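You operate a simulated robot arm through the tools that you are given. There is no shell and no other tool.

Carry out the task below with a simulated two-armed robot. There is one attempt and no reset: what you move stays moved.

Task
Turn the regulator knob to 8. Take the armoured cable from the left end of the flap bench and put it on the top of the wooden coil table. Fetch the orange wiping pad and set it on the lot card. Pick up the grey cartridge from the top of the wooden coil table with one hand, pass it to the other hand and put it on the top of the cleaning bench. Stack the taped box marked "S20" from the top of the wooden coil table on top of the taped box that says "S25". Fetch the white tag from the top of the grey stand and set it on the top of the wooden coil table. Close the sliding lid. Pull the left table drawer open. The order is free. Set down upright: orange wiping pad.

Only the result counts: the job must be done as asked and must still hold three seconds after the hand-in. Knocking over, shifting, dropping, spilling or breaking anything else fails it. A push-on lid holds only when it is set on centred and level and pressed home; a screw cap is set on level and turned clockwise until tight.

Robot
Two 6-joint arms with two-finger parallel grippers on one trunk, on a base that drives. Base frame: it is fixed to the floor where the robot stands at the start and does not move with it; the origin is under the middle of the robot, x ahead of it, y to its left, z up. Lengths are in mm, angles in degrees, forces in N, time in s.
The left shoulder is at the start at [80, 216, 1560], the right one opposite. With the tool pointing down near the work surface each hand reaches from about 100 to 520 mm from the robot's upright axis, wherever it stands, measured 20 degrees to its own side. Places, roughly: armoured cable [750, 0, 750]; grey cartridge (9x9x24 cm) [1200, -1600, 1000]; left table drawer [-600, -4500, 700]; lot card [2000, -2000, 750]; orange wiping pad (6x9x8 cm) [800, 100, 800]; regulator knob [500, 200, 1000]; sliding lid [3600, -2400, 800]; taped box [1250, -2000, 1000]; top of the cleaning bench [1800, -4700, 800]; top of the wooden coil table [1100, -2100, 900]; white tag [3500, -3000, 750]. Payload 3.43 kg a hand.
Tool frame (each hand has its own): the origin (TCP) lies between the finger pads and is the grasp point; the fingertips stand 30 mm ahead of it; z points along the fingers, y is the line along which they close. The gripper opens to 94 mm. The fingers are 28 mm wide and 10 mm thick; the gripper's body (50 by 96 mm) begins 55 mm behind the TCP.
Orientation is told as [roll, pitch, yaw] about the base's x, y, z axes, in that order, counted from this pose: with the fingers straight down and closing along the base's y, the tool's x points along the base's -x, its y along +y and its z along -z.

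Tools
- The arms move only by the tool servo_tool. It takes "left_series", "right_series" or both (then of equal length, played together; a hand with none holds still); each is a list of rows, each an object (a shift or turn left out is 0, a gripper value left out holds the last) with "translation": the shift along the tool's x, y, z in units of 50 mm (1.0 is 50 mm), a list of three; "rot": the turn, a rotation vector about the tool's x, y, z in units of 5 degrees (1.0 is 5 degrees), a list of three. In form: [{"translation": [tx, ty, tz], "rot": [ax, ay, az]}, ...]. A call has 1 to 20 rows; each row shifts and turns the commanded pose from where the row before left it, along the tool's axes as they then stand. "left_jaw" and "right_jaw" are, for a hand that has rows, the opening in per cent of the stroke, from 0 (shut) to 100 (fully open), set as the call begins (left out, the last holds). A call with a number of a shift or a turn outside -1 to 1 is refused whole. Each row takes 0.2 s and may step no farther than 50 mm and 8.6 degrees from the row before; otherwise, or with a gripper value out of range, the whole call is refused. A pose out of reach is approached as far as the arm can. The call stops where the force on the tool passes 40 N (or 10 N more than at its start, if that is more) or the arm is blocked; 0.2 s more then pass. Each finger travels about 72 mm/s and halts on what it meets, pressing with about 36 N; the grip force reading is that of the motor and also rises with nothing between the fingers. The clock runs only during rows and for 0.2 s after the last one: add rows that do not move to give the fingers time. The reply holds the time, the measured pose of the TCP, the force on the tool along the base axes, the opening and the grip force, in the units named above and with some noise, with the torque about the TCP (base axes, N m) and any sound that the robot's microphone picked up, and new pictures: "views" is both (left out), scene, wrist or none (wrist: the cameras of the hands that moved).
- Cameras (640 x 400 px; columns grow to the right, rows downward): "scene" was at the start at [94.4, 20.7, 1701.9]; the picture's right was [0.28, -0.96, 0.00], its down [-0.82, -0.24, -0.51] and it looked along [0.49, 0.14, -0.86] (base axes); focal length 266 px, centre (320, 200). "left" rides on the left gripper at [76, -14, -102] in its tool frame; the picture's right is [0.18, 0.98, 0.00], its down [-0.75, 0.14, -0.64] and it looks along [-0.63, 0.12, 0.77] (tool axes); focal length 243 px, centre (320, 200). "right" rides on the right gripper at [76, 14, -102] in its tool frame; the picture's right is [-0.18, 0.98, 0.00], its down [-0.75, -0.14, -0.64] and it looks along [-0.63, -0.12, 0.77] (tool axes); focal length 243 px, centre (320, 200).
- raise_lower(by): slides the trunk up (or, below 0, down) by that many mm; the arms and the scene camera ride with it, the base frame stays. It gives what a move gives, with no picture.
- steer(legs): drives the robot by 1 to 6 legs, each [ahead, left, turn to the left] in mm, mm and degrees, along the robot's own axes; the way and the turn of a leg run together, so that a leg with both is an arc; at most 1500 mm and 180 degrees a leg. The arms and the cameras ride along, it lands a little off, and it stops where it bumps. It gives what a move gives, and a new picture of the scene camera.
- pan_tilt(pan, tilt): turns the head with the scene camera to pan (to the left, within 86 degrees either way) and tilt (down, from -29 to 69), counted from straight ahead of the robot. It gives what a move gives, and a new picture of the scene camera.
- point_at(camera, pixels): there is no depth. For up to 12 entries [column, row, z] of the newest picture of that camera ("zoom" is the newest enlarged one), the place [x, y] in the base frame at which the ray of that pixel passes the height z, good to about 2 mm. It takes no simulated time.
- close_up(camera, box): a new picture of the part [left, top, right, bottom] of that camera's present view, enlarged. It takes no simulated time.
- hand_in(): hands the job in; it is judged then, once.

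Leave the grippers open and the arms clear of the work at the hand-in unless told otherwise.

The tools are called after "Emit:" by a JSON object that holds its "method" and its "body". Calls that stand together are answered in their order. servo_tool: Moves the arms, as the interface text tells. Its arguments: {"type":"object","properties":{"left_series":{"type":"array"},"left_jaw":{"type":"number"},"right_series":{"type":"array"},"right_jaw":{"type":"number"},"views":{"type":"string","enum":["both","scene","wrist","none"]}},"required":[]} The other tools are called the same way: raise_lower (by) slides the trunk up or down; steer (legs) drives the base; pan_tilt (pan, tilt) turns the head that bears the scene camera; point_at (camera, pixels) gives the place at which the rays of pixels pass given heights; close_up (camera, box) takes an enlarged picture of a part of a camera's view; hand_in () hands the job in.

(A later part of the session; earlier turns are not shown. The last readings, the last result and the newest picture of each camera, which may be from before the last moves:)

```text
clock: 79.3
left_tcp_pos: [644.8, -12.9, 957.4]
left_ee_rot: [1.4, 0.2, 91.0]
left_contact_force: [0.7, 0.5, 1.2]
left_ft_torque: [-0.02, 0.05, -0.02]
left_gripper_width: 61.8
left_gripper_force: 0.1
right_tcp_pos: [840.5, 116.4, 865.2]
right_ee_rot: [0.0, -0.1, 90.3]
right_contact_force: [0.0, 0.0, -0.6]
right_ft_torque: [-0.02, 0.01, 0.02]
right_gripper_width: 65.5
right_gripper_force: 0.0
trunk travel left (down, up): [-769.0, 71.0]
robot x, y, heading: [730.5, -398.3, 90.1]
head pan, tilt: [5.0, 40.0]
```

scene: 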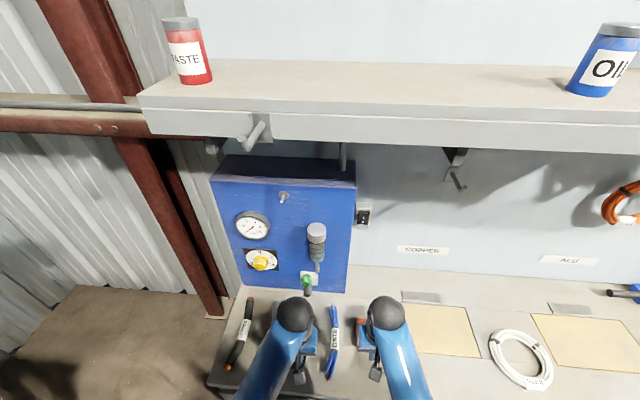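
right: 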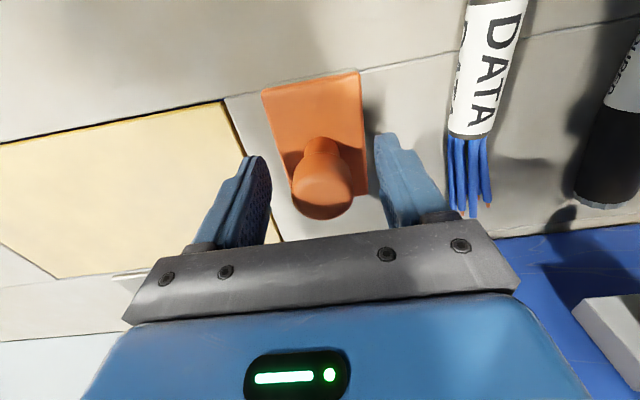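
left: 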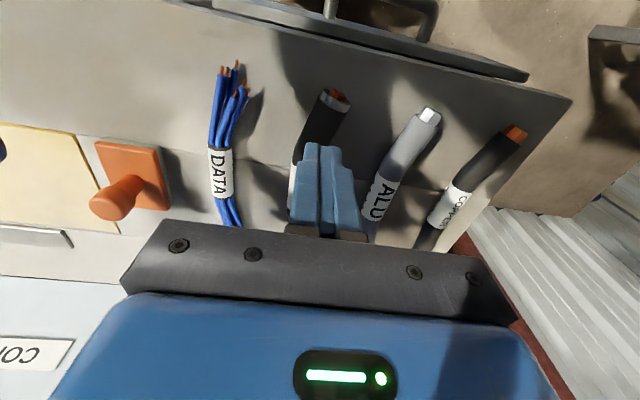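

Handle top sits about at the TCP height. I'll lower 12 more mm watching force, then close.

Emit:
{"method": "servo_tool", "body": {"right_series": [{"translation": [0, 0, 0.12]}, {"translation": [0, 0, 0.12]}, {}], "views": "none"}}

Emit:
{"method": "servo_tool", "body": {"right_series": [{}, {}, {}, {}], "right_jaw": 0, "views": "wrist"}}

Emit:
{"method": "servo_tool", "body": {"right_series": [{"translation": [0, 0, -0.1]}, {"translation": [0, 0, -0.1]}, {"translation": [0, 0, -0.1]}, {}], "views": "wrist"}}

```text
clock: 80.1
left_tcp_pos: [644.2, -13.3, 957.4]
left_ee_rot: [1.4, 0.0, 91.0]
left_contact_force: [0.0, -0.1, 1.0]
left_ft_torque: [-0.03, -0.01, 0.02]
left_gripper_width: 62.2
left_gripper_force: 0.0
right_tcp_pos: [840.2, 117.2, 853.9]
right_ee_rot: [0.0, -0.1, 90.2]
right_contact_force: [0.2, -0.4, 0.1]
right_ft_torque: [0.03, -0.03, 0.01]
right_gripper_width: 66.0
right_gripper_force: 0.2
trunk travel left (down, up): [-769.0, 71.0]
robot x, y, heading: [735.9, -396.7, 90.0]
head pan, tilt: [5.0, 40.0]
```

```text
clock: 81.1
left_tcp_pos: [644.6, -13.1, 957.8]
left_ee_rot: [1.4, 0.2, 91.0]
left_contact_force: [-0.2, -0.2, 0.2]
left_ft_torque: [0.0, -0.02, 0.0]
left_gripper_width: 61.8
left_gripper_force: 0.1
right_tcp_pos: [839.9, 116.2, 853.9]
right_ee_rot: [0.1, -0.2, 90.1]
right_contact_force: [-0.3, 1.2, 0.5]
right_ft_torque: [0.01, 0.0, 0.02]
right_gripper_width: 32.5
right_gripper_force: 36.1
trunk travel left (down, up): [-769.0, 71.0]
robot x, y, heading: [735.3, -400.3, 90.3]
head pan, tilt: [5.0, 40.0]
```

right: 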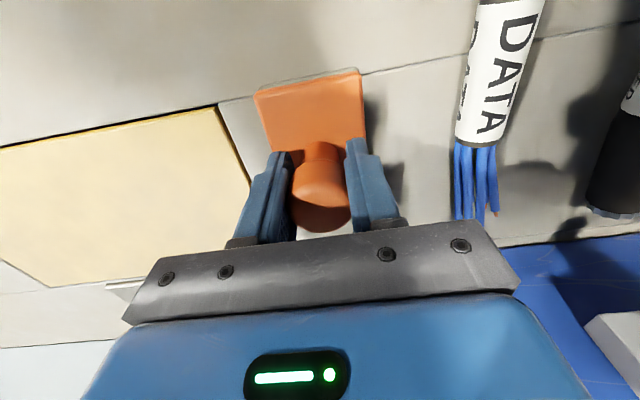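

```text
clock: 82.1
left_tcp_pos: [646.3, -12.9, 957.4]
left_ee_rot: [1.3, 0.2, 91.0]
left_contact_force: [0.0, 0.2, -0.2]
left_ft_torque: [-0.02, 0.02, -0.02]
left_gripper_width: 62.1
left_gripper_force: 0.1
right_tcp_pos: [840.7, 117.4, 867.9]
right_ee_rot: [0.0, -0.1, 90.2]
right_contact_force: [0.1, 0.9, -0.8]
right_ft_torque: [0.02, 0.0, 0.01]
right_gripper_width: 32.7
right_gripper_force: 35.8
trunk travel left (down, up): [-769.0, 71.0]
robot x, y, heading: [731.8, -396.5, 89.9]
head pan, tilt: [5.0, 40.0]
```

right: 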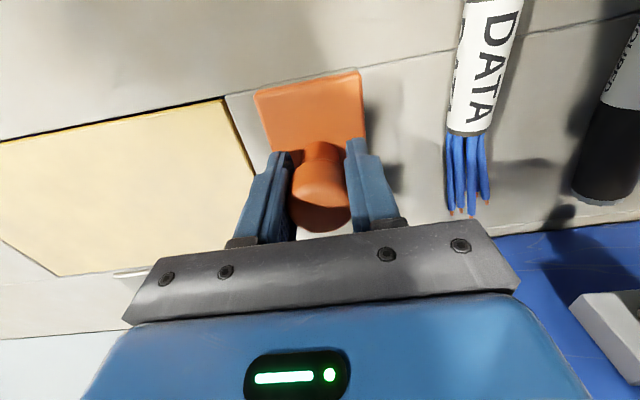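

The pad is lifting with the hand. Continue slowly.

Emit:
{"method": "servo_tool", "body": {"right_series": [{"translation": [0, 0, -0.15]}, {"translation": [0, 0, -0.2]}, {"translation": [0, 0, -0.25]}, {"translation": [0, 0, -0.3]}, {"translation": [0, 0, -0.3]}, {"translation": [0, 0, -0.2]}, {"translation": [0, 0, -0.1]}, {}], "views": "wrist"}}

```text
clock: 83.9
left_tcp_pos: [645.6, -15.4, 957.3]
left_ee_rot: [1.4, 0.3, 91.0]
left_contact_force: [0.4, 0.3, -0.1]
left_ft_torque: [0.02, 0.01, -0.01]
left_gripper_width: 61.9
left_gripper_force: 0.1
right_tcp_pos: [840.2, 118.1, 943.8]
right_ee_rot: [-0.1, -0.1, 90.2]
right_contact_force: [-0.7, 0.0, -1.0]
right_ft_torque: [0.0, 0.01, 0.02]
right_gripper_width: 32.5
right_gripper_force: 35.5
trunk travel left (down, up): [-769.0, 71.0]
robot x, y, heading: [736.9, -399.7, 90.2]
head pan, tilt: [5.0, 40.0]
```

right: 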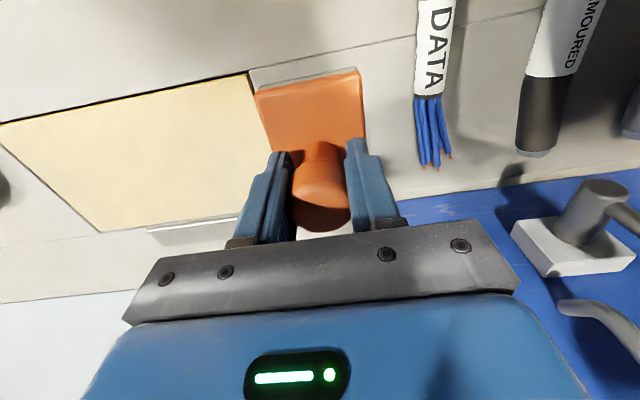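

Held. Retract the pad hand a bit; bring the left hand over the cable again and descend deeper.

Emit:
{"method": "servo_tool", "body": {"left_series": [{"translation": [-0.5, 0.03, 0]}, {"translation": [-0.55, 0.03, 0]}, {"translation": [-0.55, 0.03, 0]}, {"translation": [-0.5, 0.02, 0]}, {"translation": [0, 0, 0.6]}, {"translation": [0, 0, 0.6]}, {"translation": [0, 0, 0.6]}, {"translation": [0, 0, 0.5]}, {}], "right_series": [{"translation": [0.2, 0, 0]}, {"translation": [0.3, 0, 0]}, {"translation": [0.3, 0, 0]}, {"translation": [0.3, 0, 0]}, {"translation": [0.3, 0, 0]}, {"translation": [0.3, 0, 0]}, {"translation": [0.2, 0, 0]}, {"translation": [0.1, 0, 0]}, {}], "views": "wrist"}}

```text
clock: 85.9
left_tcp_pos: [634.3, 92.3, 843.3]
left_ee_rot: [1.5, 0.1, 91.0]
left_contact_force: [0.8, -0.2, 0.4]
left_ft_torque: [-0.02, -0.02, -0.01]
left_gripper_width: 61.6
left_gripper_force: 0.0
right_tcp_pos: [840.0, 16.0, 943.9]
right_ee_rot: [-0.1, -0.1, 90.3]
right_contact_force: [0.2, 0.1, -0.8]
right_ft_torque: [0.02, 0.01, 0.01]
right_gripper_width: 32.7
right_gripper_force: 35.4
trunk travel left (down, up): [-769.0, 71.0]
robot x, y, heading: [733.4, -397.3, 90.2]
head pan, tilt: [5.0, 40.0]
```

right: 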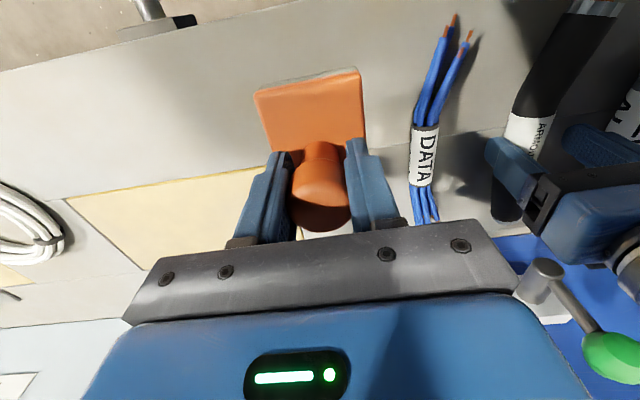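
left: 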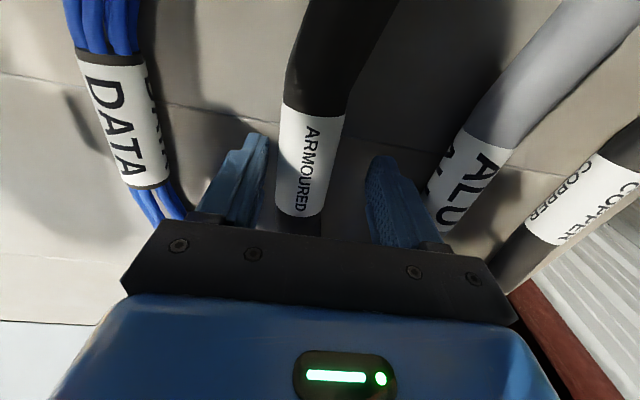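

Shift 5 mm toward +x and descend 13 more.

Emit:
{"method": "servo_tool", "body": {"left_series": [{"translation": [0, -0.1, 0.1]}, {"translation": [0, 0, 0.1]}, {"translation": [0, 0, 0.06]}, {}], "views": "none"}}

Emit:
{"method": "servo_tool", "body": {"left_series": [{}, {}, {}, {}], "left_jaw": 0, "views": "none"}}

Emit:
{"method": "servo_tool", "body": {"left_series": [{"translation": [0, 0, -0.1]}, {"translation": [0, 0, -0.1]}, {"translation": [0, 0, -0.1]}, {}], "views": "wrist"}}

```text
clock: 86.9
left_tcp_pos: [638.6, 91.9, 830.7]
left_ee_rot: [1.4, 0.1, 91.0]
left_contact_force: [-0.3, -1.2, 8.5]
left_ft_torque: [-0.03, -0.3, 0.0]
left_gripper_width: 61.5
left_gripper_force: 0.0
right_tcp_pos: [839.3, 16.8, 943.2]
right_ee_rot: [-0.1, -0.1, 90.3]
right_contact_force: [-0.2, -0.6, -1.5]
right_ft_torque: [-0.01, 0.01, -0.04]
right_gripper_width: 32.6
right_gripper_force: 36.1
trunk travel left (down, up): [-769.0, 71.0]
robot x, y, heading: [731.0, -397.6, 90.2]
head pan, tilt: [5.0, 40.0]
```

```text
clock: 87.9
left_tcp_pos: [639.7, 91.1, 830.1]
left_ee_rot: [1.5, 0.1, 91.0]
left_contact_force: [3.5, 2.3, 9.5]
left_ft_torque: [-0.52, -0.23, -0.37]
left_gripper_width: 33.5
left_gripper_force: 36.2
right_tcp_pos: [840.3, 16.0, 943.8]
right_ee_rot: [0.1, -0.1, 90.1]
right_contact_force: [0.3, 0.0, -1.3]
right_ft_torque: [0.0, 0.02, 0.02]
right_gripper_width: 32.5
right_gripper_force: 36.4
trunk travel left (down, up): [-769.0, 71.0]
robot x, y, heading: [734.3, -395.3, 90.4]
head pan, tilt: [5.0, 40.0]
```

```text
clock: 88.9
left_tcp_pos: [639.0, 92.6, 843.4]
left_ee_rot: [1.3, 0.2, 90.9]
left_contact_force: [-0.5, 1.2, -4.6]
left_ft_torque: [0.04, 0.02, -0.4]
left_gripper_width: 33.3
left_gripper_force: 36.2
right_tcp_pos: [839.1, 17.8, 943.1]
right_ee_rot: [0.0, -0.2, 90.2]
right_contact_force: [0.7, 0.7, -1.2]
right_ft_torque: [-0.02, -0.01, -0.03]
right_gripper_width: 32.3
right_gripper_force: 35.5
trunk travel left (down, up): [-769.0, 71.0]
robot x, y, heading: [730.9, -396.1, 90.4]
head pan, tilt: [5.0, 40.0]
```

left: 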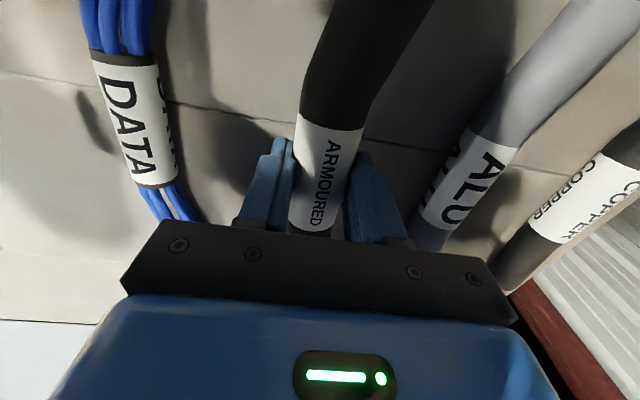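

The cable is up (4.6 N). Continue lifting gently.

Emit:
{"method": "servo_tool", "body": {"left_series": [{"translation": [0, 0, -0.15]}, {"translation": [0, 0, -0.2]}, {"translation": [0, 0, -0.3]}, {"translation": [0, 0, -0.3]}, {"translation": [0, 0, -0.3]}, {"translation": [0, 0, -0.3]}, {"translation": [0, 0, -0.3]}, {"translation": [0.1, 0, -0.2]}, {"translation": [0.2, 0, -0.1]}, {"translation": [0.3, 0, 0]}, {"translation": [0.3, 0, 0]}, {"translation": [0.3, 0, 0]}, {"translation": [0.3, 0, 0]}, {"translation": [0.3, 0, 0]}, {"translation": [0.2, 0, 0]}, {"translation": [0.1, 0, 0]}, {}]}}

```text
clock: 92.5
left_tcp_pos: [642.3, -12.9, 952.2]
left_ee_rot: [1.4, 0.2, 90.9]
left_contact_force: [0.6, 0.0, -4.6]
left_ft_torque: [0.04, -0.06, -0.01]
left_gripper_width: 32.6
left_gripper_force: 35.8
right_tcp_pos: [839.2, 16.5, 944.0]
right_ee_rot: [0.1, 0.0, 90.2]
right_contact_force: [-0.5, -0.3, -0.9]
right_ft_torque: [0.0, -0.01, 0.02]
right_gripper_width: 32.4
right_gripper_force: 35.9
trunk travel left (down, up): [-769.0, 71.0]
robot x, y, heading: [735.0, -398.7, 89.9]
head pan, tilt: [5.0, 40.0]
```

scene: 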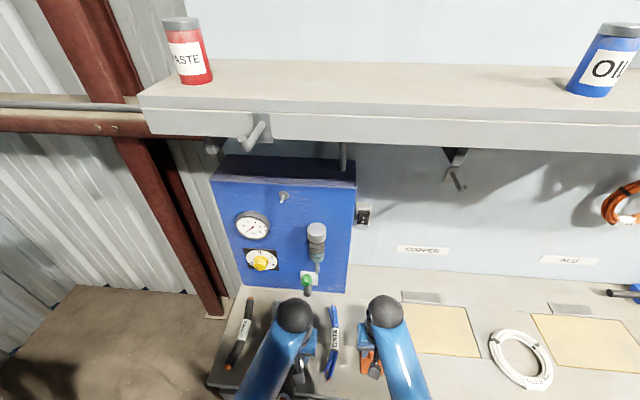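
left: 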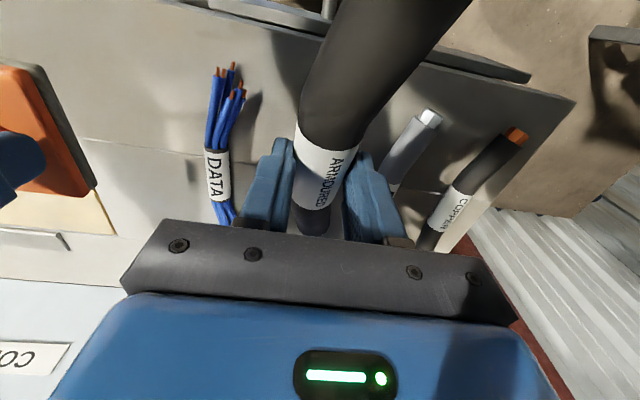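

Both held. I'll raise the trunk fully, back away, turn right to face -y, then shift toward the coil table's near end.

Emit:
{"method": "raise_lower", "body": {"by": 68}}

Emit:
{"method": "steer", "body": {"legs": [[-300, 0, 0], [0, 0, -90], [0, 0, -90]]}}

Emit:
{"method": "pan_tilt", "body": {"pan": 15, "tilt": 35}}

```text
clock: 93.5
left_tcp_pos: [642.3, -12.3, 1019.8]
left_ee_rot: [1.4, 0.1, 90.9]
left_contact_force: [0.5, -0.9, -5.0]
left_ft_torque: [0.0, -0.01, 0.02]
left_gripper_width: 32.7
left_gripper_force: 35.7
right_tcp_pos: [840.6, 17.2, 1011.8]
right_ee_rot: [0.0, -0.1, 90.3]
right_contact_force: [0.3, 0.6, -1.0]
right_ft_torque: [0.02, -0.06, 0.01]
right_gripper_width: 32.5
right_gripper_force: 35.3
trunk travel left (down, up): [-837.0, 3.0]
robot x, y, heading: [732.0, -397.7, 90.4]
head pan, tilt: [5.0, 40.0]
```

```text
clock: 103.2
left_tcp_pos: [822.8, -1080.9, 1019.4]
left_ee_rot: [1.4, 0.2, -89.3]
left_contact_force: [0.5, 0.0, -4.3]
left_ft_torque: [-0.02, 0.0, -0.01]
left_gripper_width: 32.9
left_gripper_force: 36.7
right_tcp_pos: [626.9, -1109.9, 1011.5]
right_ee_rot: [0.0, -0.1, -90.2]
right_contact_force: [0.1, 0.2, -1.1]
right_ft_torque: [-0.03, 0.01, -0.01]
right_gripper_width: 32.8
right_gripper_force: 36.2
trunk travel left (down, up): [-837.0, 3.0]
robot x, y, heading: [733.9, -693.4, -90.2]
head pan, tilt: [5.0, 40.0]
```

scene: 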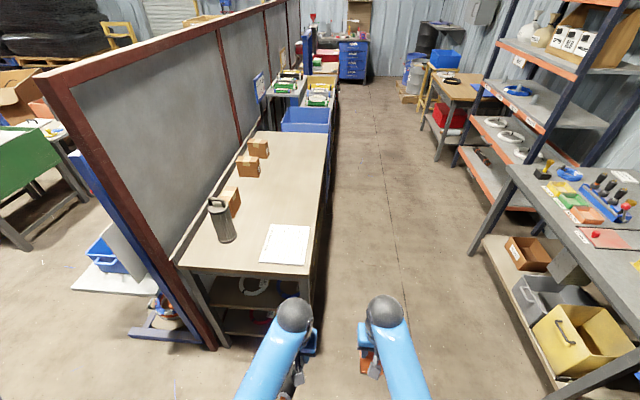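

```text
clock: 104.0
left_tcp_pos: [823.0, -1081.7, 1019.5]
left_ee_rot: [1.5, 0.2, -89.2]
left_contact_force: [-0.2, 0.0, -5.2]
left_ft_torque: [0.01, 0.03, -0.01]
left_gripper_width: 32.6
left_gripper_force: 36.1
right_tcp_pos: [625.5, -1109.4, 1011.0]
right_ee_rot: [0.1, -0.1, -90.1]
right_contact_force: [0.1, -0.6, -0.6]
right_ft_torque: [-0.01, 0.0, 0.02]
right_gripper_width: 32.7
right_gripper_force: 36.5
trunk travel left (down, up): [-837.0, 3.0]
robot x, y, heading: [732.4, -698.6, -90.0]
head pan, tilt: [15.0, 35.0]
```

scene: 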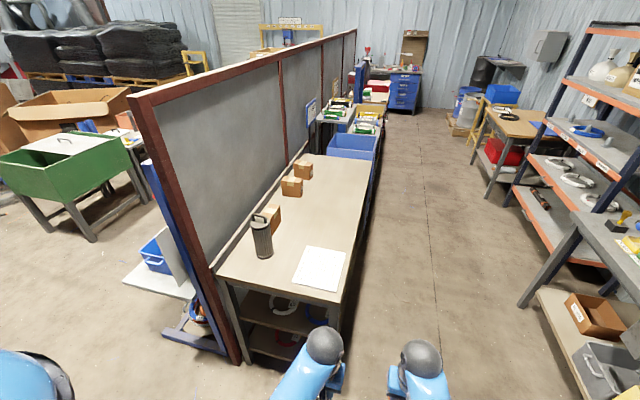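

Measure the coil table layout from here.

Emit:
{"method": "point_at", "body": {"camera": "scene", "pixels": [[217, 275, 900], [340, 306, 900], [371, 158, 900], [295, 286, 900], [336, 292, 900], [305, 246, 900], [345, 252, 900], [263, 256, 900], [273, 230, 900], [292, 195, 900], [303, 178, 900], [243, 362, 0]]}}

Emit:
{"method": "close_up", "body": {"camera": "scene", "box": [200, 140, 400, 310]}}

Emit:
{"method": "close_up", "body": {"camera": "scene", "box": [300, 60, 440, 170]}}

Emit:
{"method": "close_up", "body": {"camera": "scene", "box": [0, 80, 220, 260]}}

```text
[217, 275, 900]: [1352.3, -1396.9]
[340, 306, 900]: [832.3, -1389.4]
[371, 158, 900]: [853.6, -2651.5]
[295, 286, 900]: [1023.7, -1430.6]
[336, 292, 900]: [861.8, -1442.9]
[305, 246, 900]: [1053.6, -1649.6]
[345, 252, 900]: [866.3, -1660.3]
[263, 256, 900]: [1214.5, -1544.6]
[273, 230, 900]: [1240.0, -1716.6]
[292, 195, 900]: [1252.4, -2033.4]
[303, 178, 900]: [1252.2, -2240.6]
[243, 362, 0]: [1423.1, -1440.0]
```

```text
2.35 times, centred on (300, 225) of scene
```

zoom: 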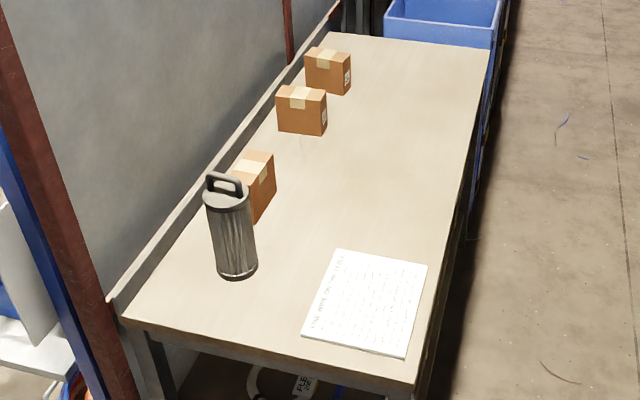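

```text
3.64 times, centred on (370, 115) of scene
```

zoom: 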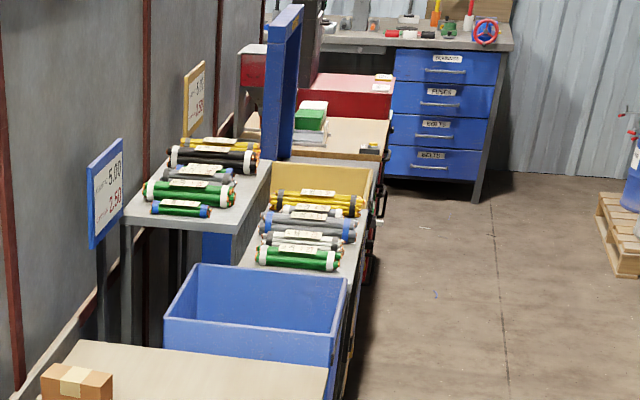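

```text
2.22 times, centred on (110, 170) of scene
```

zoom: 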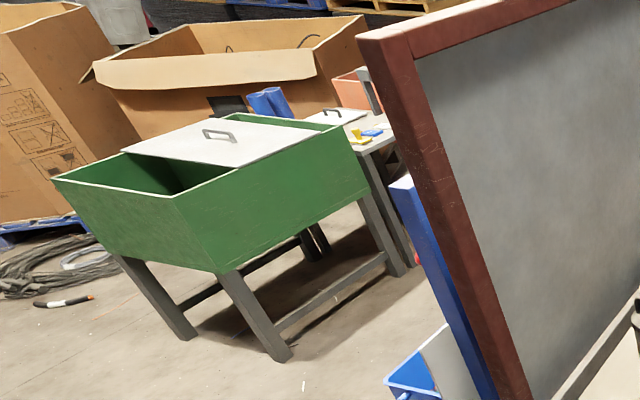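

The cable can go on the open middle of the table from the aisle side. Check the aisle's right boundary.

Emit:
{"method": "point_at", "body": {"camera": "scene", "pixels": [[522, 307, 0], [575, 268, 0], [487, 195, 0], [470, 150, 0], [640, 290, 750], [575, 212, 750]]}}

Emit:
{"method": "steer", "body": {"legs": [[0, -350, 0]]}}

```text
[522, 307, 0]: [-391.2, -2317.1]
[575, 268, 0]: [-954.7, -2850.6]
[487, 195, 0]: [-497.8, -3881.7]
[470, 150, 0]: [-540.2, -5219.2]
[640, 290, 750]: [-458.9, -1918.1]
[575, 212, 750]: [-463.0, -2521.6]
```

```text
clock: 106.2
left_tcp_pos: [473.0, -1078.8, 1018.9]
left_ee_rot: [1.4, 0.2, -89.5]
left_contact_force: [-0.1, 0.6, -5.3]
left_ft_torque: [0.0, 0.04, -0.01]
left_gripper_width: 32.8
left_gripper_force: 36.6
right_tcp_pos: [276.8, -1106.8, 1011.3]
right_ee_rot: [-0.1, -0.1, -90.3]
right_contact_force: [-0.2, -0.5, -0.5]
right_ft_torque: [-0.02, 0.0, 0.0]
right_gripper_width: 32.5
right_gripper_force: 35.9
trunk travel left (down, up): [-837.0, 3.0]
robot x, y, heading: [382.9, -698.5, -90.4]
head pan, tilt: [15.0, 35.0]
```

scene: 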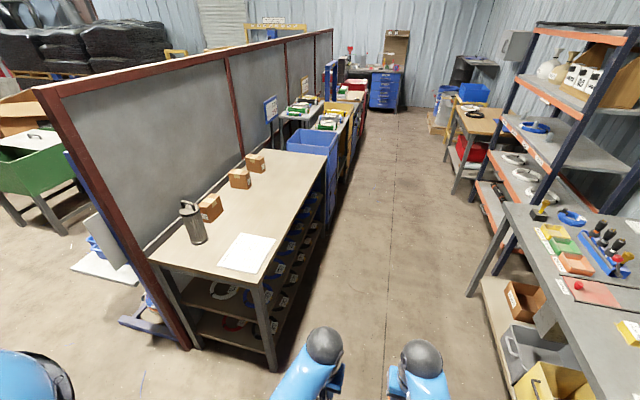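

Drive down the aisle 1250 and turn left 90° to face the coil table.

Emit:
{"method": "steer", "body": {"legs": [[1250, 0, 0], [0, 0, 90]]}}

Emit:
{"method": "pan_tilt", "body": {"pan": 0, "tilt": 45}}

```text
clock: 116.4
left_tcp_pos: [756.8, -1865.6, 1018.6]
left_ee_rot: [1.4, 0.3, 0.7]
left_contact_force: [-0.1, -0.2, -5.2]
left_ft_torque: [-0.04, 0.0, -0.01]
left_gripper_width: 32.8
left_gripper_force: 36.2
right_tcp_pos: [785.6, -2063.2, 1010.5]
right_ee_rot: [0.0, -0.2, -0.1]
right_contact_force: [-0.3, -0.7, 0.6]
right_ft_torque: [0.02, -0.01, -0.01]
right_gripper_width: 32.8
right_gripper_force: 35.9
trunk travel left (down, up): [-837.0, 3.0]
robot x, y, heading: [371.5, -1955.2, -0.2]
head pan, tilt: [15.0, 35.0]
```

scene: 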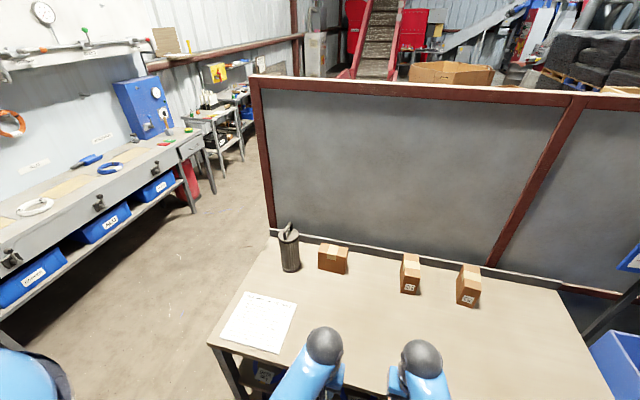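

```text
clock: 117.2
left_tcp_pos: [756.8, -1865.6, 1020.7]
left_ee_rot: [1.4, 0.2, 0.6]
left_contact_force: [-0.5, -0.5, -4.8]
left_ft_torque: [-0.01, 0.02, -0.02]
left_gripper_width: 32.8
left_gripper_force: 36.4
right_tcp_pos: [784.7, -2063.0, 1011.9]
right_ee_rot: [0.0, -0.2, 0.0]
right_contact_force: [0.1, 0.4, -0.6]
right_ft_torque: [0.0, 0.01, 0.01]
right_gripper_width: 32.5
right_gripper_force: 36.0
trunk travel left (down, up): [-837.0, 3.0]
robot x, y, heading: [374.1, -1956.0, -0.0]
head pan, tilt: [0.0, 45.0]
```

scene: 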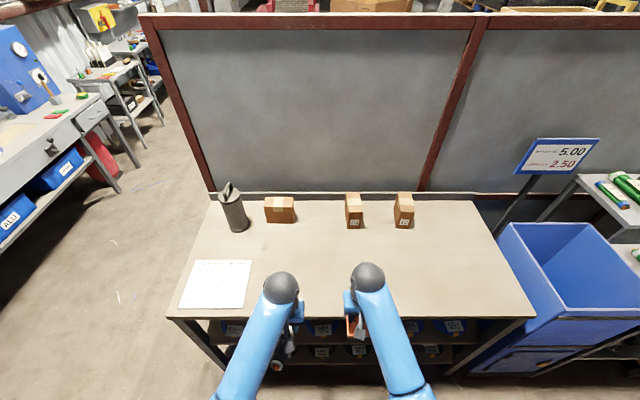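

Emit:
{"method": "close_up", "body": {"camera": "scene", "box": [200, 170, 440, 270]}}

Emit:
{"method": "close_up", "body": {"camera": "scene", "box": [330, 180, 430, 240]}}

Emit:
{"method": "point_at", "body": {"camera": "scene", "pixels": [[168, 318, 900], [533, 317, 900], [211, 198, 900], [475, 200, 900], [178, 308, 900], [252, 260, 900], [245, 308, 900], [237, 229, 900], [354, 228, 900], [403, 227, 900]]}}

```text
2.67 times, centred on (320, 220) of scene
```

zoom: 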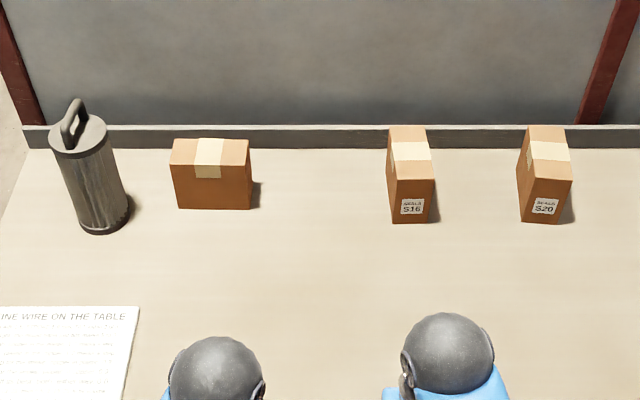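

```text
6.40 times, centred on (380, 210) of scene
```

zoom: 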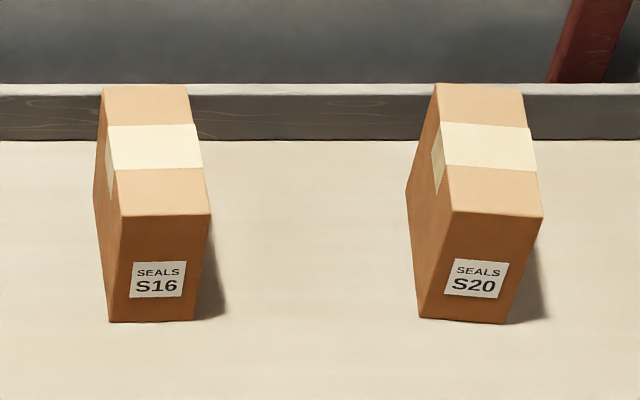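

```text
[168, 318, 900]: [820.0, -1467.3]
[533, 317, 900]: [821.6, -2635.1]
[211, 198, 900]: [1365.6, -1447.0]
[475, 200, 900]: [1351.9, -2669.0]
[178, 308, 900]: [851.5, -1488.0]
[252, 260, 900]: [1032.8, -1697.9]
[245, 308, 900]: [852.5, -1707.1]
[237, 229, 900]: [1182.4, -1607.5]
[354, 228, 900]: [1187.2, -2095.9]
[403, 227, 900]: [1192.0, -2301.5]
```

Boxes visible: S16 and S20 to the right; the third (left) box has its label facing away. The table middle is free. Drive ahead 110 and reach out with the cable to x≈980.

Emit:
{"method": "steer", "body": {"legs": [[110, 0, 0]]}}

Emit:
{"method": "servo_tool", "body": {"left_series": [{"translation": [-0.4, 0, 0]}, {"translation": [-0.45, 0, 0]}, {"translation": [-0.45, 0, 0]}, {"translation": [-0.45, 0, 0.2]}, {"translation": [-0.4, 0, 0.3]}, {"translation": [0, 0, 0.4]}, {"translation": [0, 0, 0.3]}, {}]}}

```text
clock: 118.4
left_tcp_pos: [857.2, -1865.4, 1021.8]
left_ee_rot: [1.4, -0.1, 0.8]
left_contact_force: [-1.5, 0.0, -5.2]
left_ft_torque: [0.01, -0.05, 0.0]
left_gripper_width: 32.8
left_gripper_force: 35.7
right_tcp_pos: [887.7, -2063.1, 1014.9]
right_ee_rot: [0.0, -0.4, 0.0]
right_contact_force: [0.3, 0.3, -1.1]
right_ft_torque: [0.05, -0.04, 0.0]
right_gripper_width: 32.7
right_gripper_force: 36.0
trunk travel left (down, up): [-837.0, 3.0]
robot x, y, heading: [481.7, -1954.9, -0.3]
head pan, tilt: [0.0, 45.0]
```

scene: 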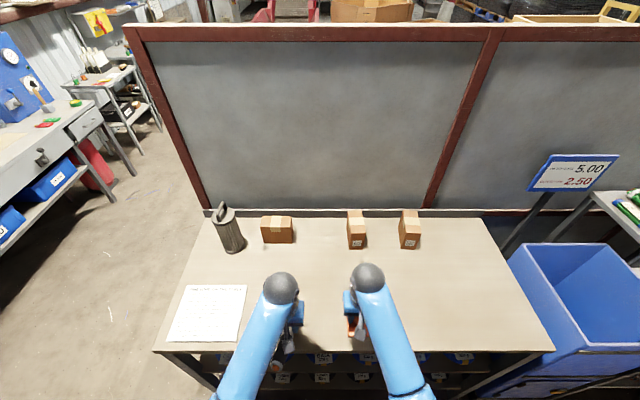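

```text
clock: 120.2
left_tcp_pos: [971.3, -1862.7, 958.9]
left_ee_rot: [1.4, 0.3, 0.8]
left_contact_force: [-0.5, -0.4, -4.9]
left_ft_torque: [0.01, 0.03, 0.02]
left_gripper_width: 32.6
left_gripper_force: 35.8
right_tcp_pos: [892.4, -2063.5, 1010.9]
right_ee_rot: [0.0, 0.1, -0.1]
right_contact_force: [-0.2, 0.4, -0.5]
right_ft_torque: [-0.01, -0.01, -0.01]
right_gripper_width: 32.8
right_gripper_force: 36.0
trunk travel left (down, up): [-837.0, 3.0]
robot x, y, heading: [483.3, -1954.6, -0.1]
head pan, tilt: [0.0, 45.0]
```

scene: 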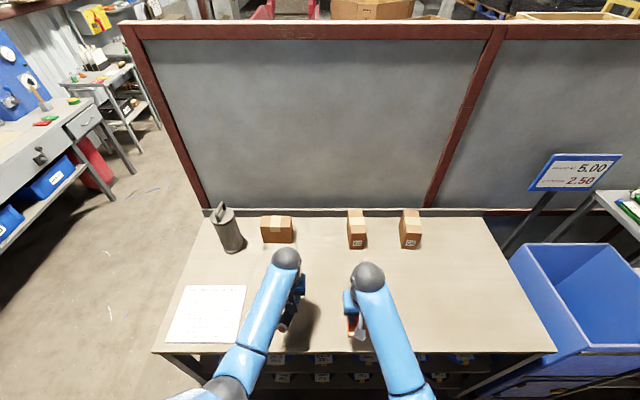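
left: 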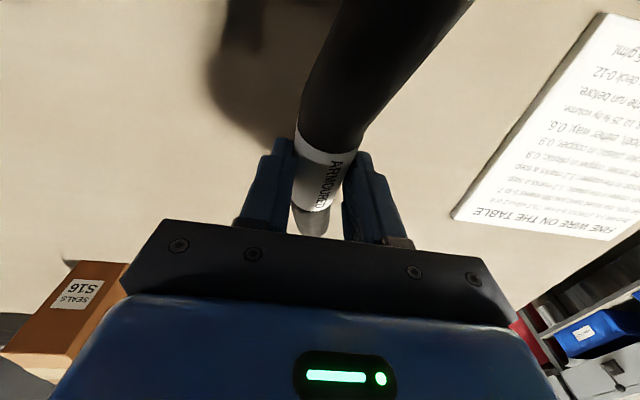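

The cable sits nose-down slightly in the grip. Lower gently until contact.

Emit:
{"method": "servo_tool", "body": {"left_series": [{"translation": [0, 0, 0.1]}, {"translation": [0, 0, 0.1]}, {"translation": [0, 0, 0.1]}, {}], "views": "none"}}

Emit:
{"method": "servo_tool", "body": {"left_series": [{"translation": [0, 0, 0.08]}, {"translation": [0, 0, 0.08]}, {}], "views": "wrist"}}

```text
clock: 121.2
left_tcp_pos: [971.1, -1861.5, 945.3]
left_ee_rot: [1.4, 0.2, 0.8]
left_contact_force: [-0.7, 0.2, -1.1]
left_ft_torque: [0.01, -0.17, 0.03]
left_gripper_width: 32.7
left_gripper_force: 36.0
right_tcp_pos: [893.2, -2062.2, 1010.9]
right_ee_rot: [0.0, 0.0, 0.0]
right_contact_force: [0.1, -0.1, -1.0]
right_ft_torque: [0.01, -0.01, 0.01]
right_gripper_width: 32.6
right_gripper_force: 36.0
trunk travel left (down, up): [-837.0, 3.0]
robot x, y, heading: [481.6, -1957.6, -0.1]
head pan, tilt: [0.0, 45.0]
```

```text
clock: 122.0
left_tcp_pos: [970.1, -1861.0, 936.7]
left_ee_rot: [1.4, 0.1, 0.8]
left_contact_force: [-5.3, 0.1, 8.8]
left_ft_torque: [0.21, -0.89, 0.1]
left_gripper_width: 32.8
left_gripper_force: 36.1
right_tcp_pos: [891.3, -2063.1, 1012.1]
right_ee_rot: [0.1, -0.2, 0.0]
right_contact_force: [0.3, 0.4, -1.0]
right_ft_torque: [0.0, -0.03, 0.01]
right_gripper_width: 32.8
right_gripper_force: 36.3
trunk travel left (down, up): [-837.0, 3.0]
robot x, y, heading: [477.6, -1955.3, 0.1]
head pan, tilt: [0.0, 45.0]
```

left: 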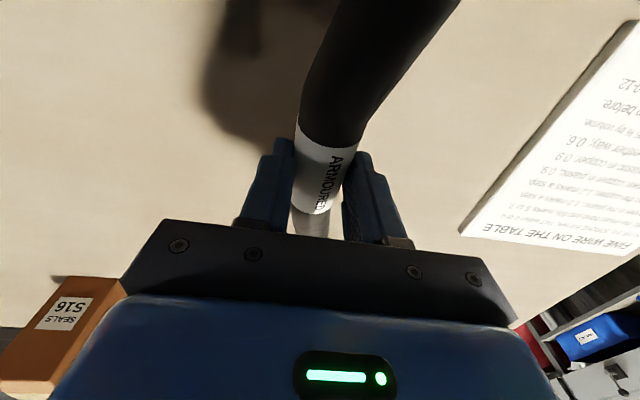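

The far end touches. Lower 6 mm more so it settles, then open gently.

Emit:
{"method": "servo_tool", "body": {"left_series": [{"translation": [0, 0, 0.06]}, {"translation": [0, 0, 0.06]}, {}], "views": "none"}}

Emit:
{"method": "servo_tool", "body": {"left_series": [{}, {}, {}], "left_jaw": 55, "views": "wrist"}}

```text
clock: 122.8
left_tcp_pos: [968.8, -1862.3, 932.2]
left_ee_rot: [1.5, 0.1, 0.8]
left_contact_force: [-5.3, -1.0, 6.5]
left_ft_torque: [0.11, -0.83, 0.03]
left_gripper_width: 32.5
left_gripper_force: 35.7
right_tcp_pos: [891.1, -2063.9, 1012.0]
right_ee_rot: [0.0, 0.0, 0.1]
right_contact_force: [-0.4, 0.2, -0.8]
right_ft_torque: [0.0, 0.0, -0.02]
right_gripper_width: 32.8
right_gripper_force: 36.0
trunk travel left (down, up): [-837.0, 3.0]
robot x, y, heading: [479.4, -1953.1, -0.0]
head pan, tilt: [0.0, 45.0]
```

```text
clock: 123.6
left_tcp_pos: [970.1, -1861.3, 931.3]
left_ee_rot: [1.5, 0.1, 0.9]
left_contact_force: [0.6, -0.4, 0.3]
left_ft_torque: [-0.01, -0.02, 0.0]
left_gripper_width: 52.1
left_gripper_force: 0.0
right_tcp_pos: [891.6, -2062.9, 1011.5]
right_ee_rot: [0.0, -0.1, 0.0]
right_contact_force: [-0.5, 0.4, -1.2]
right_ft_torque: [0.02, -0.01, 0.0]
right_gripper_width: 32.5
right_gripper_force: 36.1
trunk travel left (down, up): [-837.0, 3.0]
robot x, y, heading: [477.9, -1955.8, -0.1]
head pan, tilt: [0.0, 45.0]
```

left: 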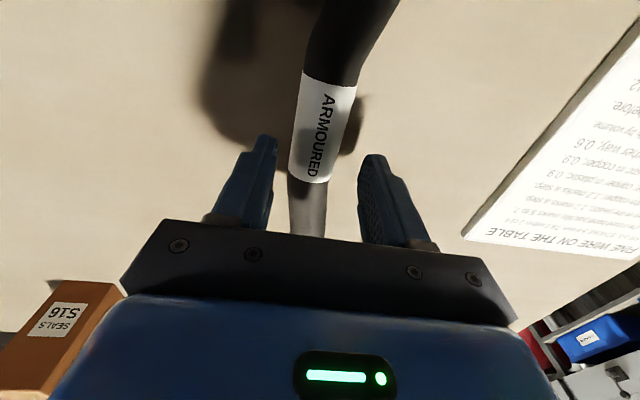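

The cable lies on the table. Raise the left hand and retract it.

Emit:
{"method": "servo_tool", "body": {"left_series": [{"translation": [0, 0, -0.4]}, {"translation": [0, 0, -0.6]}, {"translation": [0, 0, -0.6]}, {"translation": [0.6, 0, 0]}, {"translation": [0.8, 0, 0]}, {"translation": [0.8, 0, 0]}, {}]}}

Emit:
{"method": "close_up", "body": {"camera": "left", "box": [0, 0, 640, 400]}}

```text
clock: 125.2
left_tcp_pos: [862.4, -1866.0, 1010.0]
left_ee_rot: [1.5, 0.3, 0.9]
left_contact_force: [1.0, -0.1, 0.6]
left_ft_torque: [0.02, -0.01, -0.02]
left_gripper_width: 51.9
left_gripper_force: 0.0
right_tcp_pos: [892.8, -2062.8, 1012.5]
right_ee_rot: [0.1, 0.0, 0.0]
right_contact_force: [0.2, -0.1, -1.0]
right_ft_torque: [-0.04, 0.01, 0.0]
right_gripper_width: 32.8
right_gripper_force: 36.5
trunk travel left (down, up): [-837.0, 3.0]
robot x, y, heading: [479.2, -1953.6, 0.0]
head pan, tilt: [0.0, 45.0]
```

scene: 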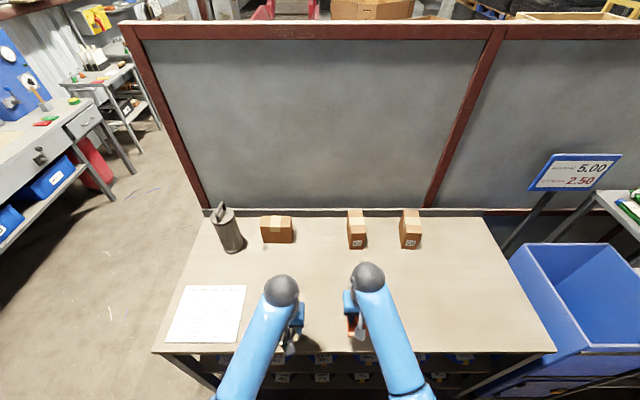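
left: 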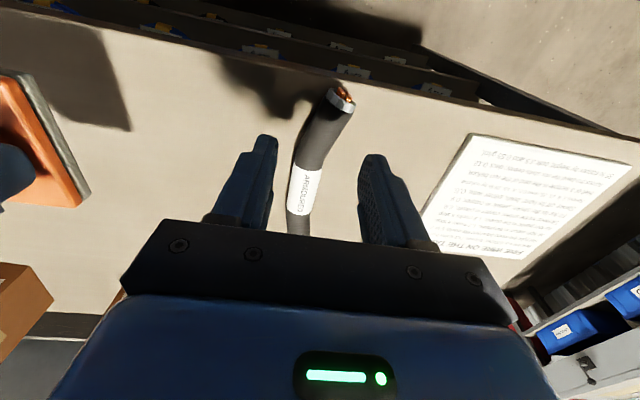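

```text
1.00 times, centred on (320, 200) of left (not enlarged: the box is as wide or as high as the picture)
```

zoom: 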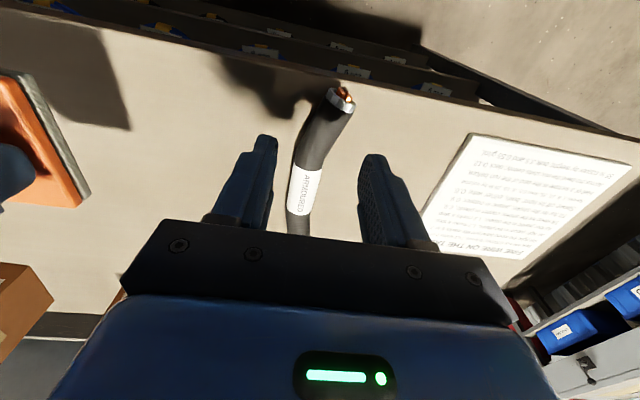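

Cable placed. Now head to the lot card beyond the partition: back out, turn to face +y, drive up the aisle, then strafe along +x.

Emit:
{"method": "steer", "body": {"legs": [[-120, 0, 0], [0, 0, 90], [1200, 0, 0]]}}

Emit:
{"method": "pan_tilt", "body": {"pan": -80, "tilt": 30}}

```text
clock: 136.0
left_tcp_pos: [279.6, -360.8, 1011.1]
left_ee_rot: [1.4, 0.3, 90.1]
left_contact_force: [-0.6, 0.0, 0.8]
left_ft_torque: [0.0, 0.03, -0.05]
left_gripper_width: 51.9
left_gripper_force: 0.1
right_tcp_pos: [476.9, -332.2, 1012.0]
right_ee_rot: [-0.1, -0.2, 89.4]
right_contact_force: [-0.3, -0.7, -1.2]
right_ft_torque: [0.01, -0.01, -0.03]
right_gripper_width: 32.5
right_gripper_force: 36.7
trunk travel left (down, up): [-837.0, 3.0]
robot x, y, heading: [363.8, -743.3, 89.5]
head pan, tilt: [0.0, 45.0]
```

scene: 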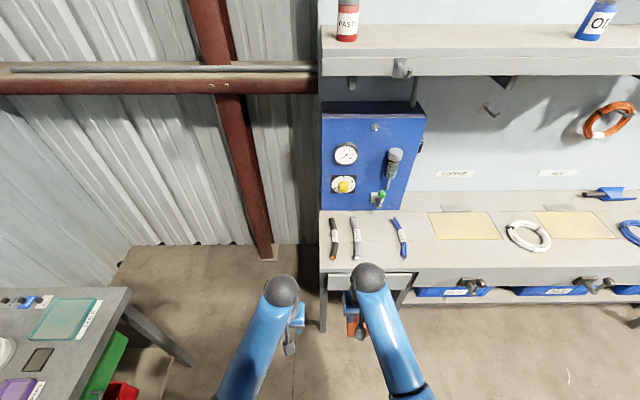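

```text
clock: 137.5
left_tcp_pos: [279.9, -359.5, 1010.2]
left_ee_rot: [1.4, 0.1, 90.1]
left_contact_force: [-0.8, -0.5, 0.9]
left_ft_torque: [-0.01, -0.01, -0.02]
left_gripper_width: 51.5
left_gripper_force: 0.1
right_tcp_pos: [476.6, -331.2, 1011.2]
right_ee_rot: [0.0, 0.0, 89.3]
right_contact_force: [-0.1, -0.3, -1.1]
right_ft_torque: [-0.01, -0.04, 0.04]
right_gripper_width: 32.6
right_gripper_force: 36.1
trunk travel left (down, up): [-837.0, 3.0]
robot x, y, heading: [364.1, -745.1, 89.5]
head pan, tilt: [-80.0, 30.0]
```

scene: 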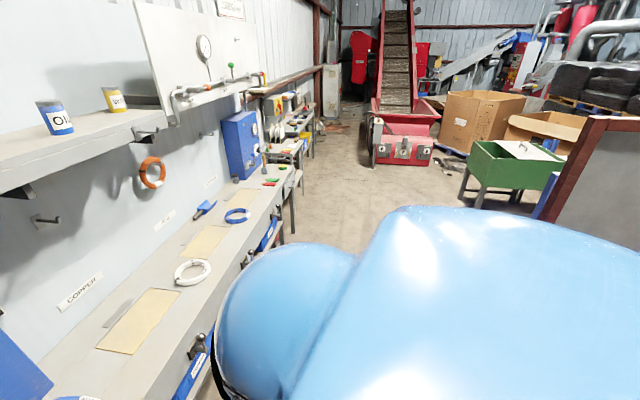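

Clear path. Strafe right 1500, then look.

Emit:
{"method": "steer", "body": {"legs": [[0, -1500, 0]]}}

Emit:
{"method": "pan_tilt", "body": {"pan": -86, "tilt": 35}}

```text
clock: 145.0
left_tcp_pos: [1795.2, -377.4, 1010.8]
left_ee_rot: [1.4, 0.2, 90.0]
left_contact_force: [0.3, -0.8, 0.5]
left_ft_torque: [0.01, 0.02, 0.0]
left_gripper_width: 51.8
left_gripper_force: 0.0
right_tcp_pos: [1993.1, -347.8, 1012.2]
right_ee_rot: [-0.1, 0.0, 89.3]
right_contact_force: [-0.1, 0.8, -0.5]
right_ft_torque: [-0.03, 0.03, 0.01]
right_gripper_width: 32.6
right_gripper_force: 35.8
trunk travel left (down, up): [-837.0, 3.0]
robot x, y, heading: [1880.9, -758.4, 89.2]
head pan, tilt: [-80.0, 30.0]
```

scene: 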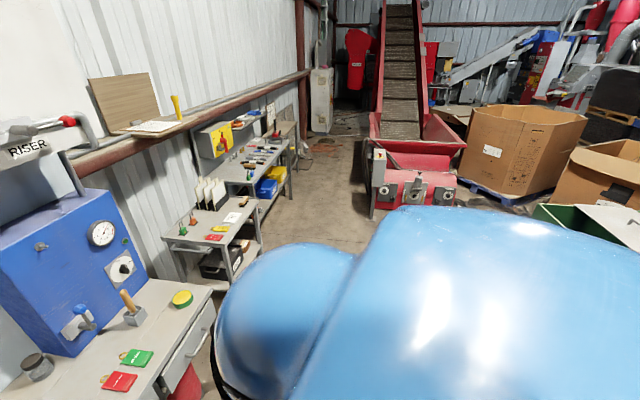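

```text
clock: 145.7
left_tcp_pos: [1796.6, -377.1, 1010.4]
left_ee_rot: [1.4, 0.2, 90.1]
left_contact_force: [-0.2, 1.8, 1.2]
left_ft_torque: [-0.01, 0.02, 0.01]
left_gripper_width: 51.7
left_gripper_force: 0.1
right_tcp_pos: [1994.3, -348.1, 1011.6]
right_ee_rot: [0.0, 0.0, 89.3]
right_contact_force: [0.8, 0.2, -1.2]
right_ft_torque: [-0.04, -0.01, -0.01]
right_gripper_width: 32.5
right_gripper_force: 36.0
trunk travel left (down, up): [-837.0, 3.0]
robot x, y, heading: [1877.9, -761.9, 89.3]
head pan, tilt: [-85.9, 35.0]
```

scene: 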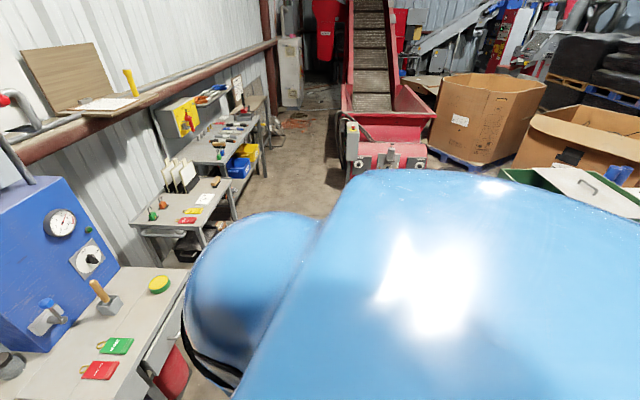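

Turn right 180° to face -y and look at the far side of the partition.

Emit:
{"method": "steer", "body": {"legs": [[0, 0, -90], [0, 0, -90]]}}

Emit:
{"method": "pan_tilt", "body": {"pan": 0, "tilt": 35}}

Emit:
{"method": "pan_tilt", "body": {"pan": 50, "tilt": 30}}

```text
clock: 153.8
left_tcp_pos: [1959.5, -1144.0, 1009.2]
left_ee_rot: [1.4, 0.2, -90.7]
left_contact_force: [-0.4, -0.5, -0.3]
left_ft_torque: [0.0, -0.01, -0.01]
left_gripper_width: 51.8
left_gripper_force: 0.1
right_tcp_pos: [1761.2, -1170.6, 1011.5]
right_ee_rot: [0.0, 0.0, -91.5]
right_contact_force: [-0.1, 0.0, -1.1]
right_ft_torque: [0.01, -0.01, 0.0]
right_gripper_width: 32.8
right_gripper_force: 35.5
trunk travel left (down, up): [-837.0, 3.0]
robot x, y, heading: [1880.8, -760.8, -91.5]
head pan, tilt: [-85.9, 35.0]
```

scene: 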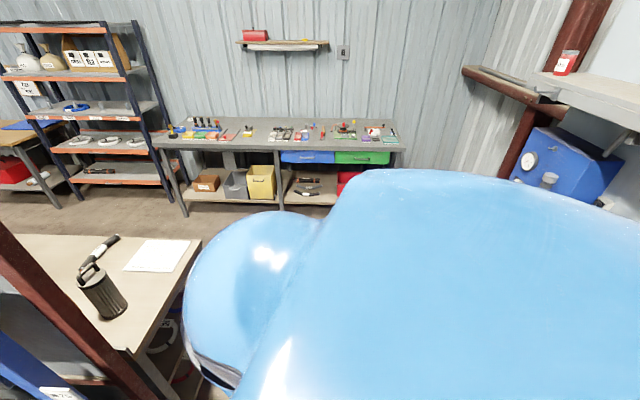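

```text
clock: 155.4
left_tcp_pos: [1960.1, -1144.3, 1010.4]
left_ee_rot: [1.4, 0.2, -90.7]
left_contact_force: [0.3, 0.3, 0.1]
left_ft_torque: [-0.03, -0.01, -0.01]
left_gripper_width: 51.8
left_gripper_force: 0.2
right_tcp_pos: [1762.0, -1169.7, 1010.9]
right_ee_rot: [-0.1, -0.1, -91.5]
right_contact_force: [-0.1, 0.1, -0.7]
right_ft_torque: [-0.03, 0.02, -0.01]
right_gripper_width: 32.5
right_gripper_force: 36.1
trunk travel left (down, up): [-837.0, 3.0]
robot x, y, heading: [1885.2, -756.1, -91.5]
head pan, tilt: [0.0, 35.0]
```

scene: 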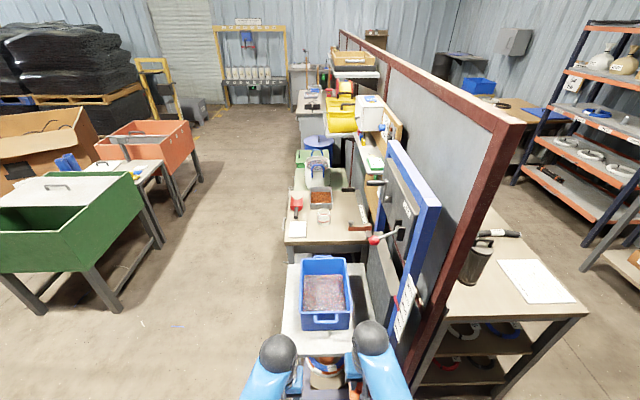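

```text
clock: 156.6
left_tcp_pos: [1959.4, -1144.6, 1011.2]
left_ee_rot: [1.4, 0.3, -90.6]
left_contact_force: [0.4, 0.4, 0.3]
left_ft_torque: [0.02, 0.03, -0.01]
left_gripper_width: 51.7
left_gripper_force: 0.0
right_tcp_pos: [1761.8, -1170.5, 1010.9]
right_ee_rot: [0.0, 0.0, -91.5]
right_contact_force: [0.6, 0.1, -1.1]
right_ft_torque: [0.01, 0.0, -0.02]
right_gripper_width: 32.8
right_gripper_force: 35.9
trunk travel left (down, up): [-837.0, 3.0]
robot x, y, heading: [1880.8, -760.6, -91.4]
head pan, tilt: [50.0, 30.0]
```

scene: 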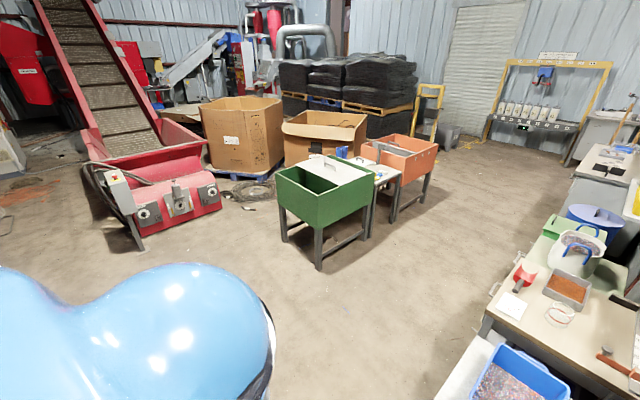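

The lot card is likely the white paper on the bench at (512,305). Measure.

Emit:
{"method": "point_at", "body": {"camera": "scene", "pixels": [[500, 303, 750], [528, 308, 750], [505, 318, 750], [480, 325, 750], [640, 340, 750], [562, 232, 750], [318, 268, 0], [375, 235, 0], [400, 223, 0], [427, 200, 0], [362, 160, 800], [380, 182, 700]]}}

Emit:
{"method": "close_up", "body": {"camera": "scene", "box": [440, 200, 640, 400]}}

Emit:
{"method": "close_up", "body": {"camera": "scene", "box": [270, 120, 450, 270]}}

```text
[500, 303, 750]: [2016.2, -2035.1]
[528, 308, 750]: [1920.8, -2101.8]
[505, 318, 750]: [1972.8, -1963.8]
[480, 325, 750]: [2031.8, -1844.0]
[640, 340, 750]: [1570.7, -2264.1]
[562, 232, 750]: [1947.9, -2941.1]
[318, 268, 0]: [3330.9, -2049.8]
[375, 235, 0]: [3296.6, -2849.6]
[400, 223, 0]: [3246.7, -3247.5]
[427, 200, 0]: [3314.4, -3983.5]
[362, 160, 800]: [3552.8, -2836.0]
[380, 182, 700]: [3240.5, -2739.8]
```

```text
2.00 times, centred on (540, 300) of scene
```

zoom: 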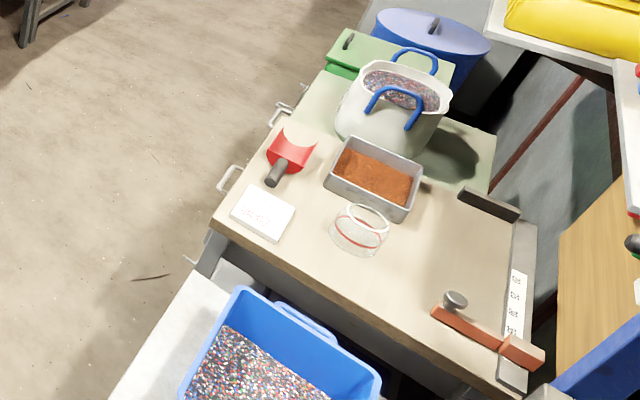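

```text
2.67 times, centred on (360, 195) of scene
```

zoom: 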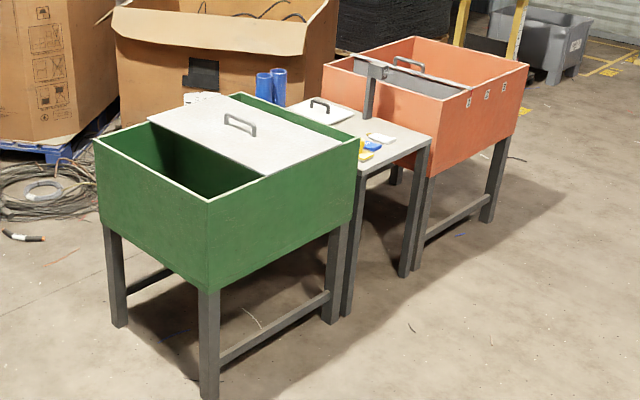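

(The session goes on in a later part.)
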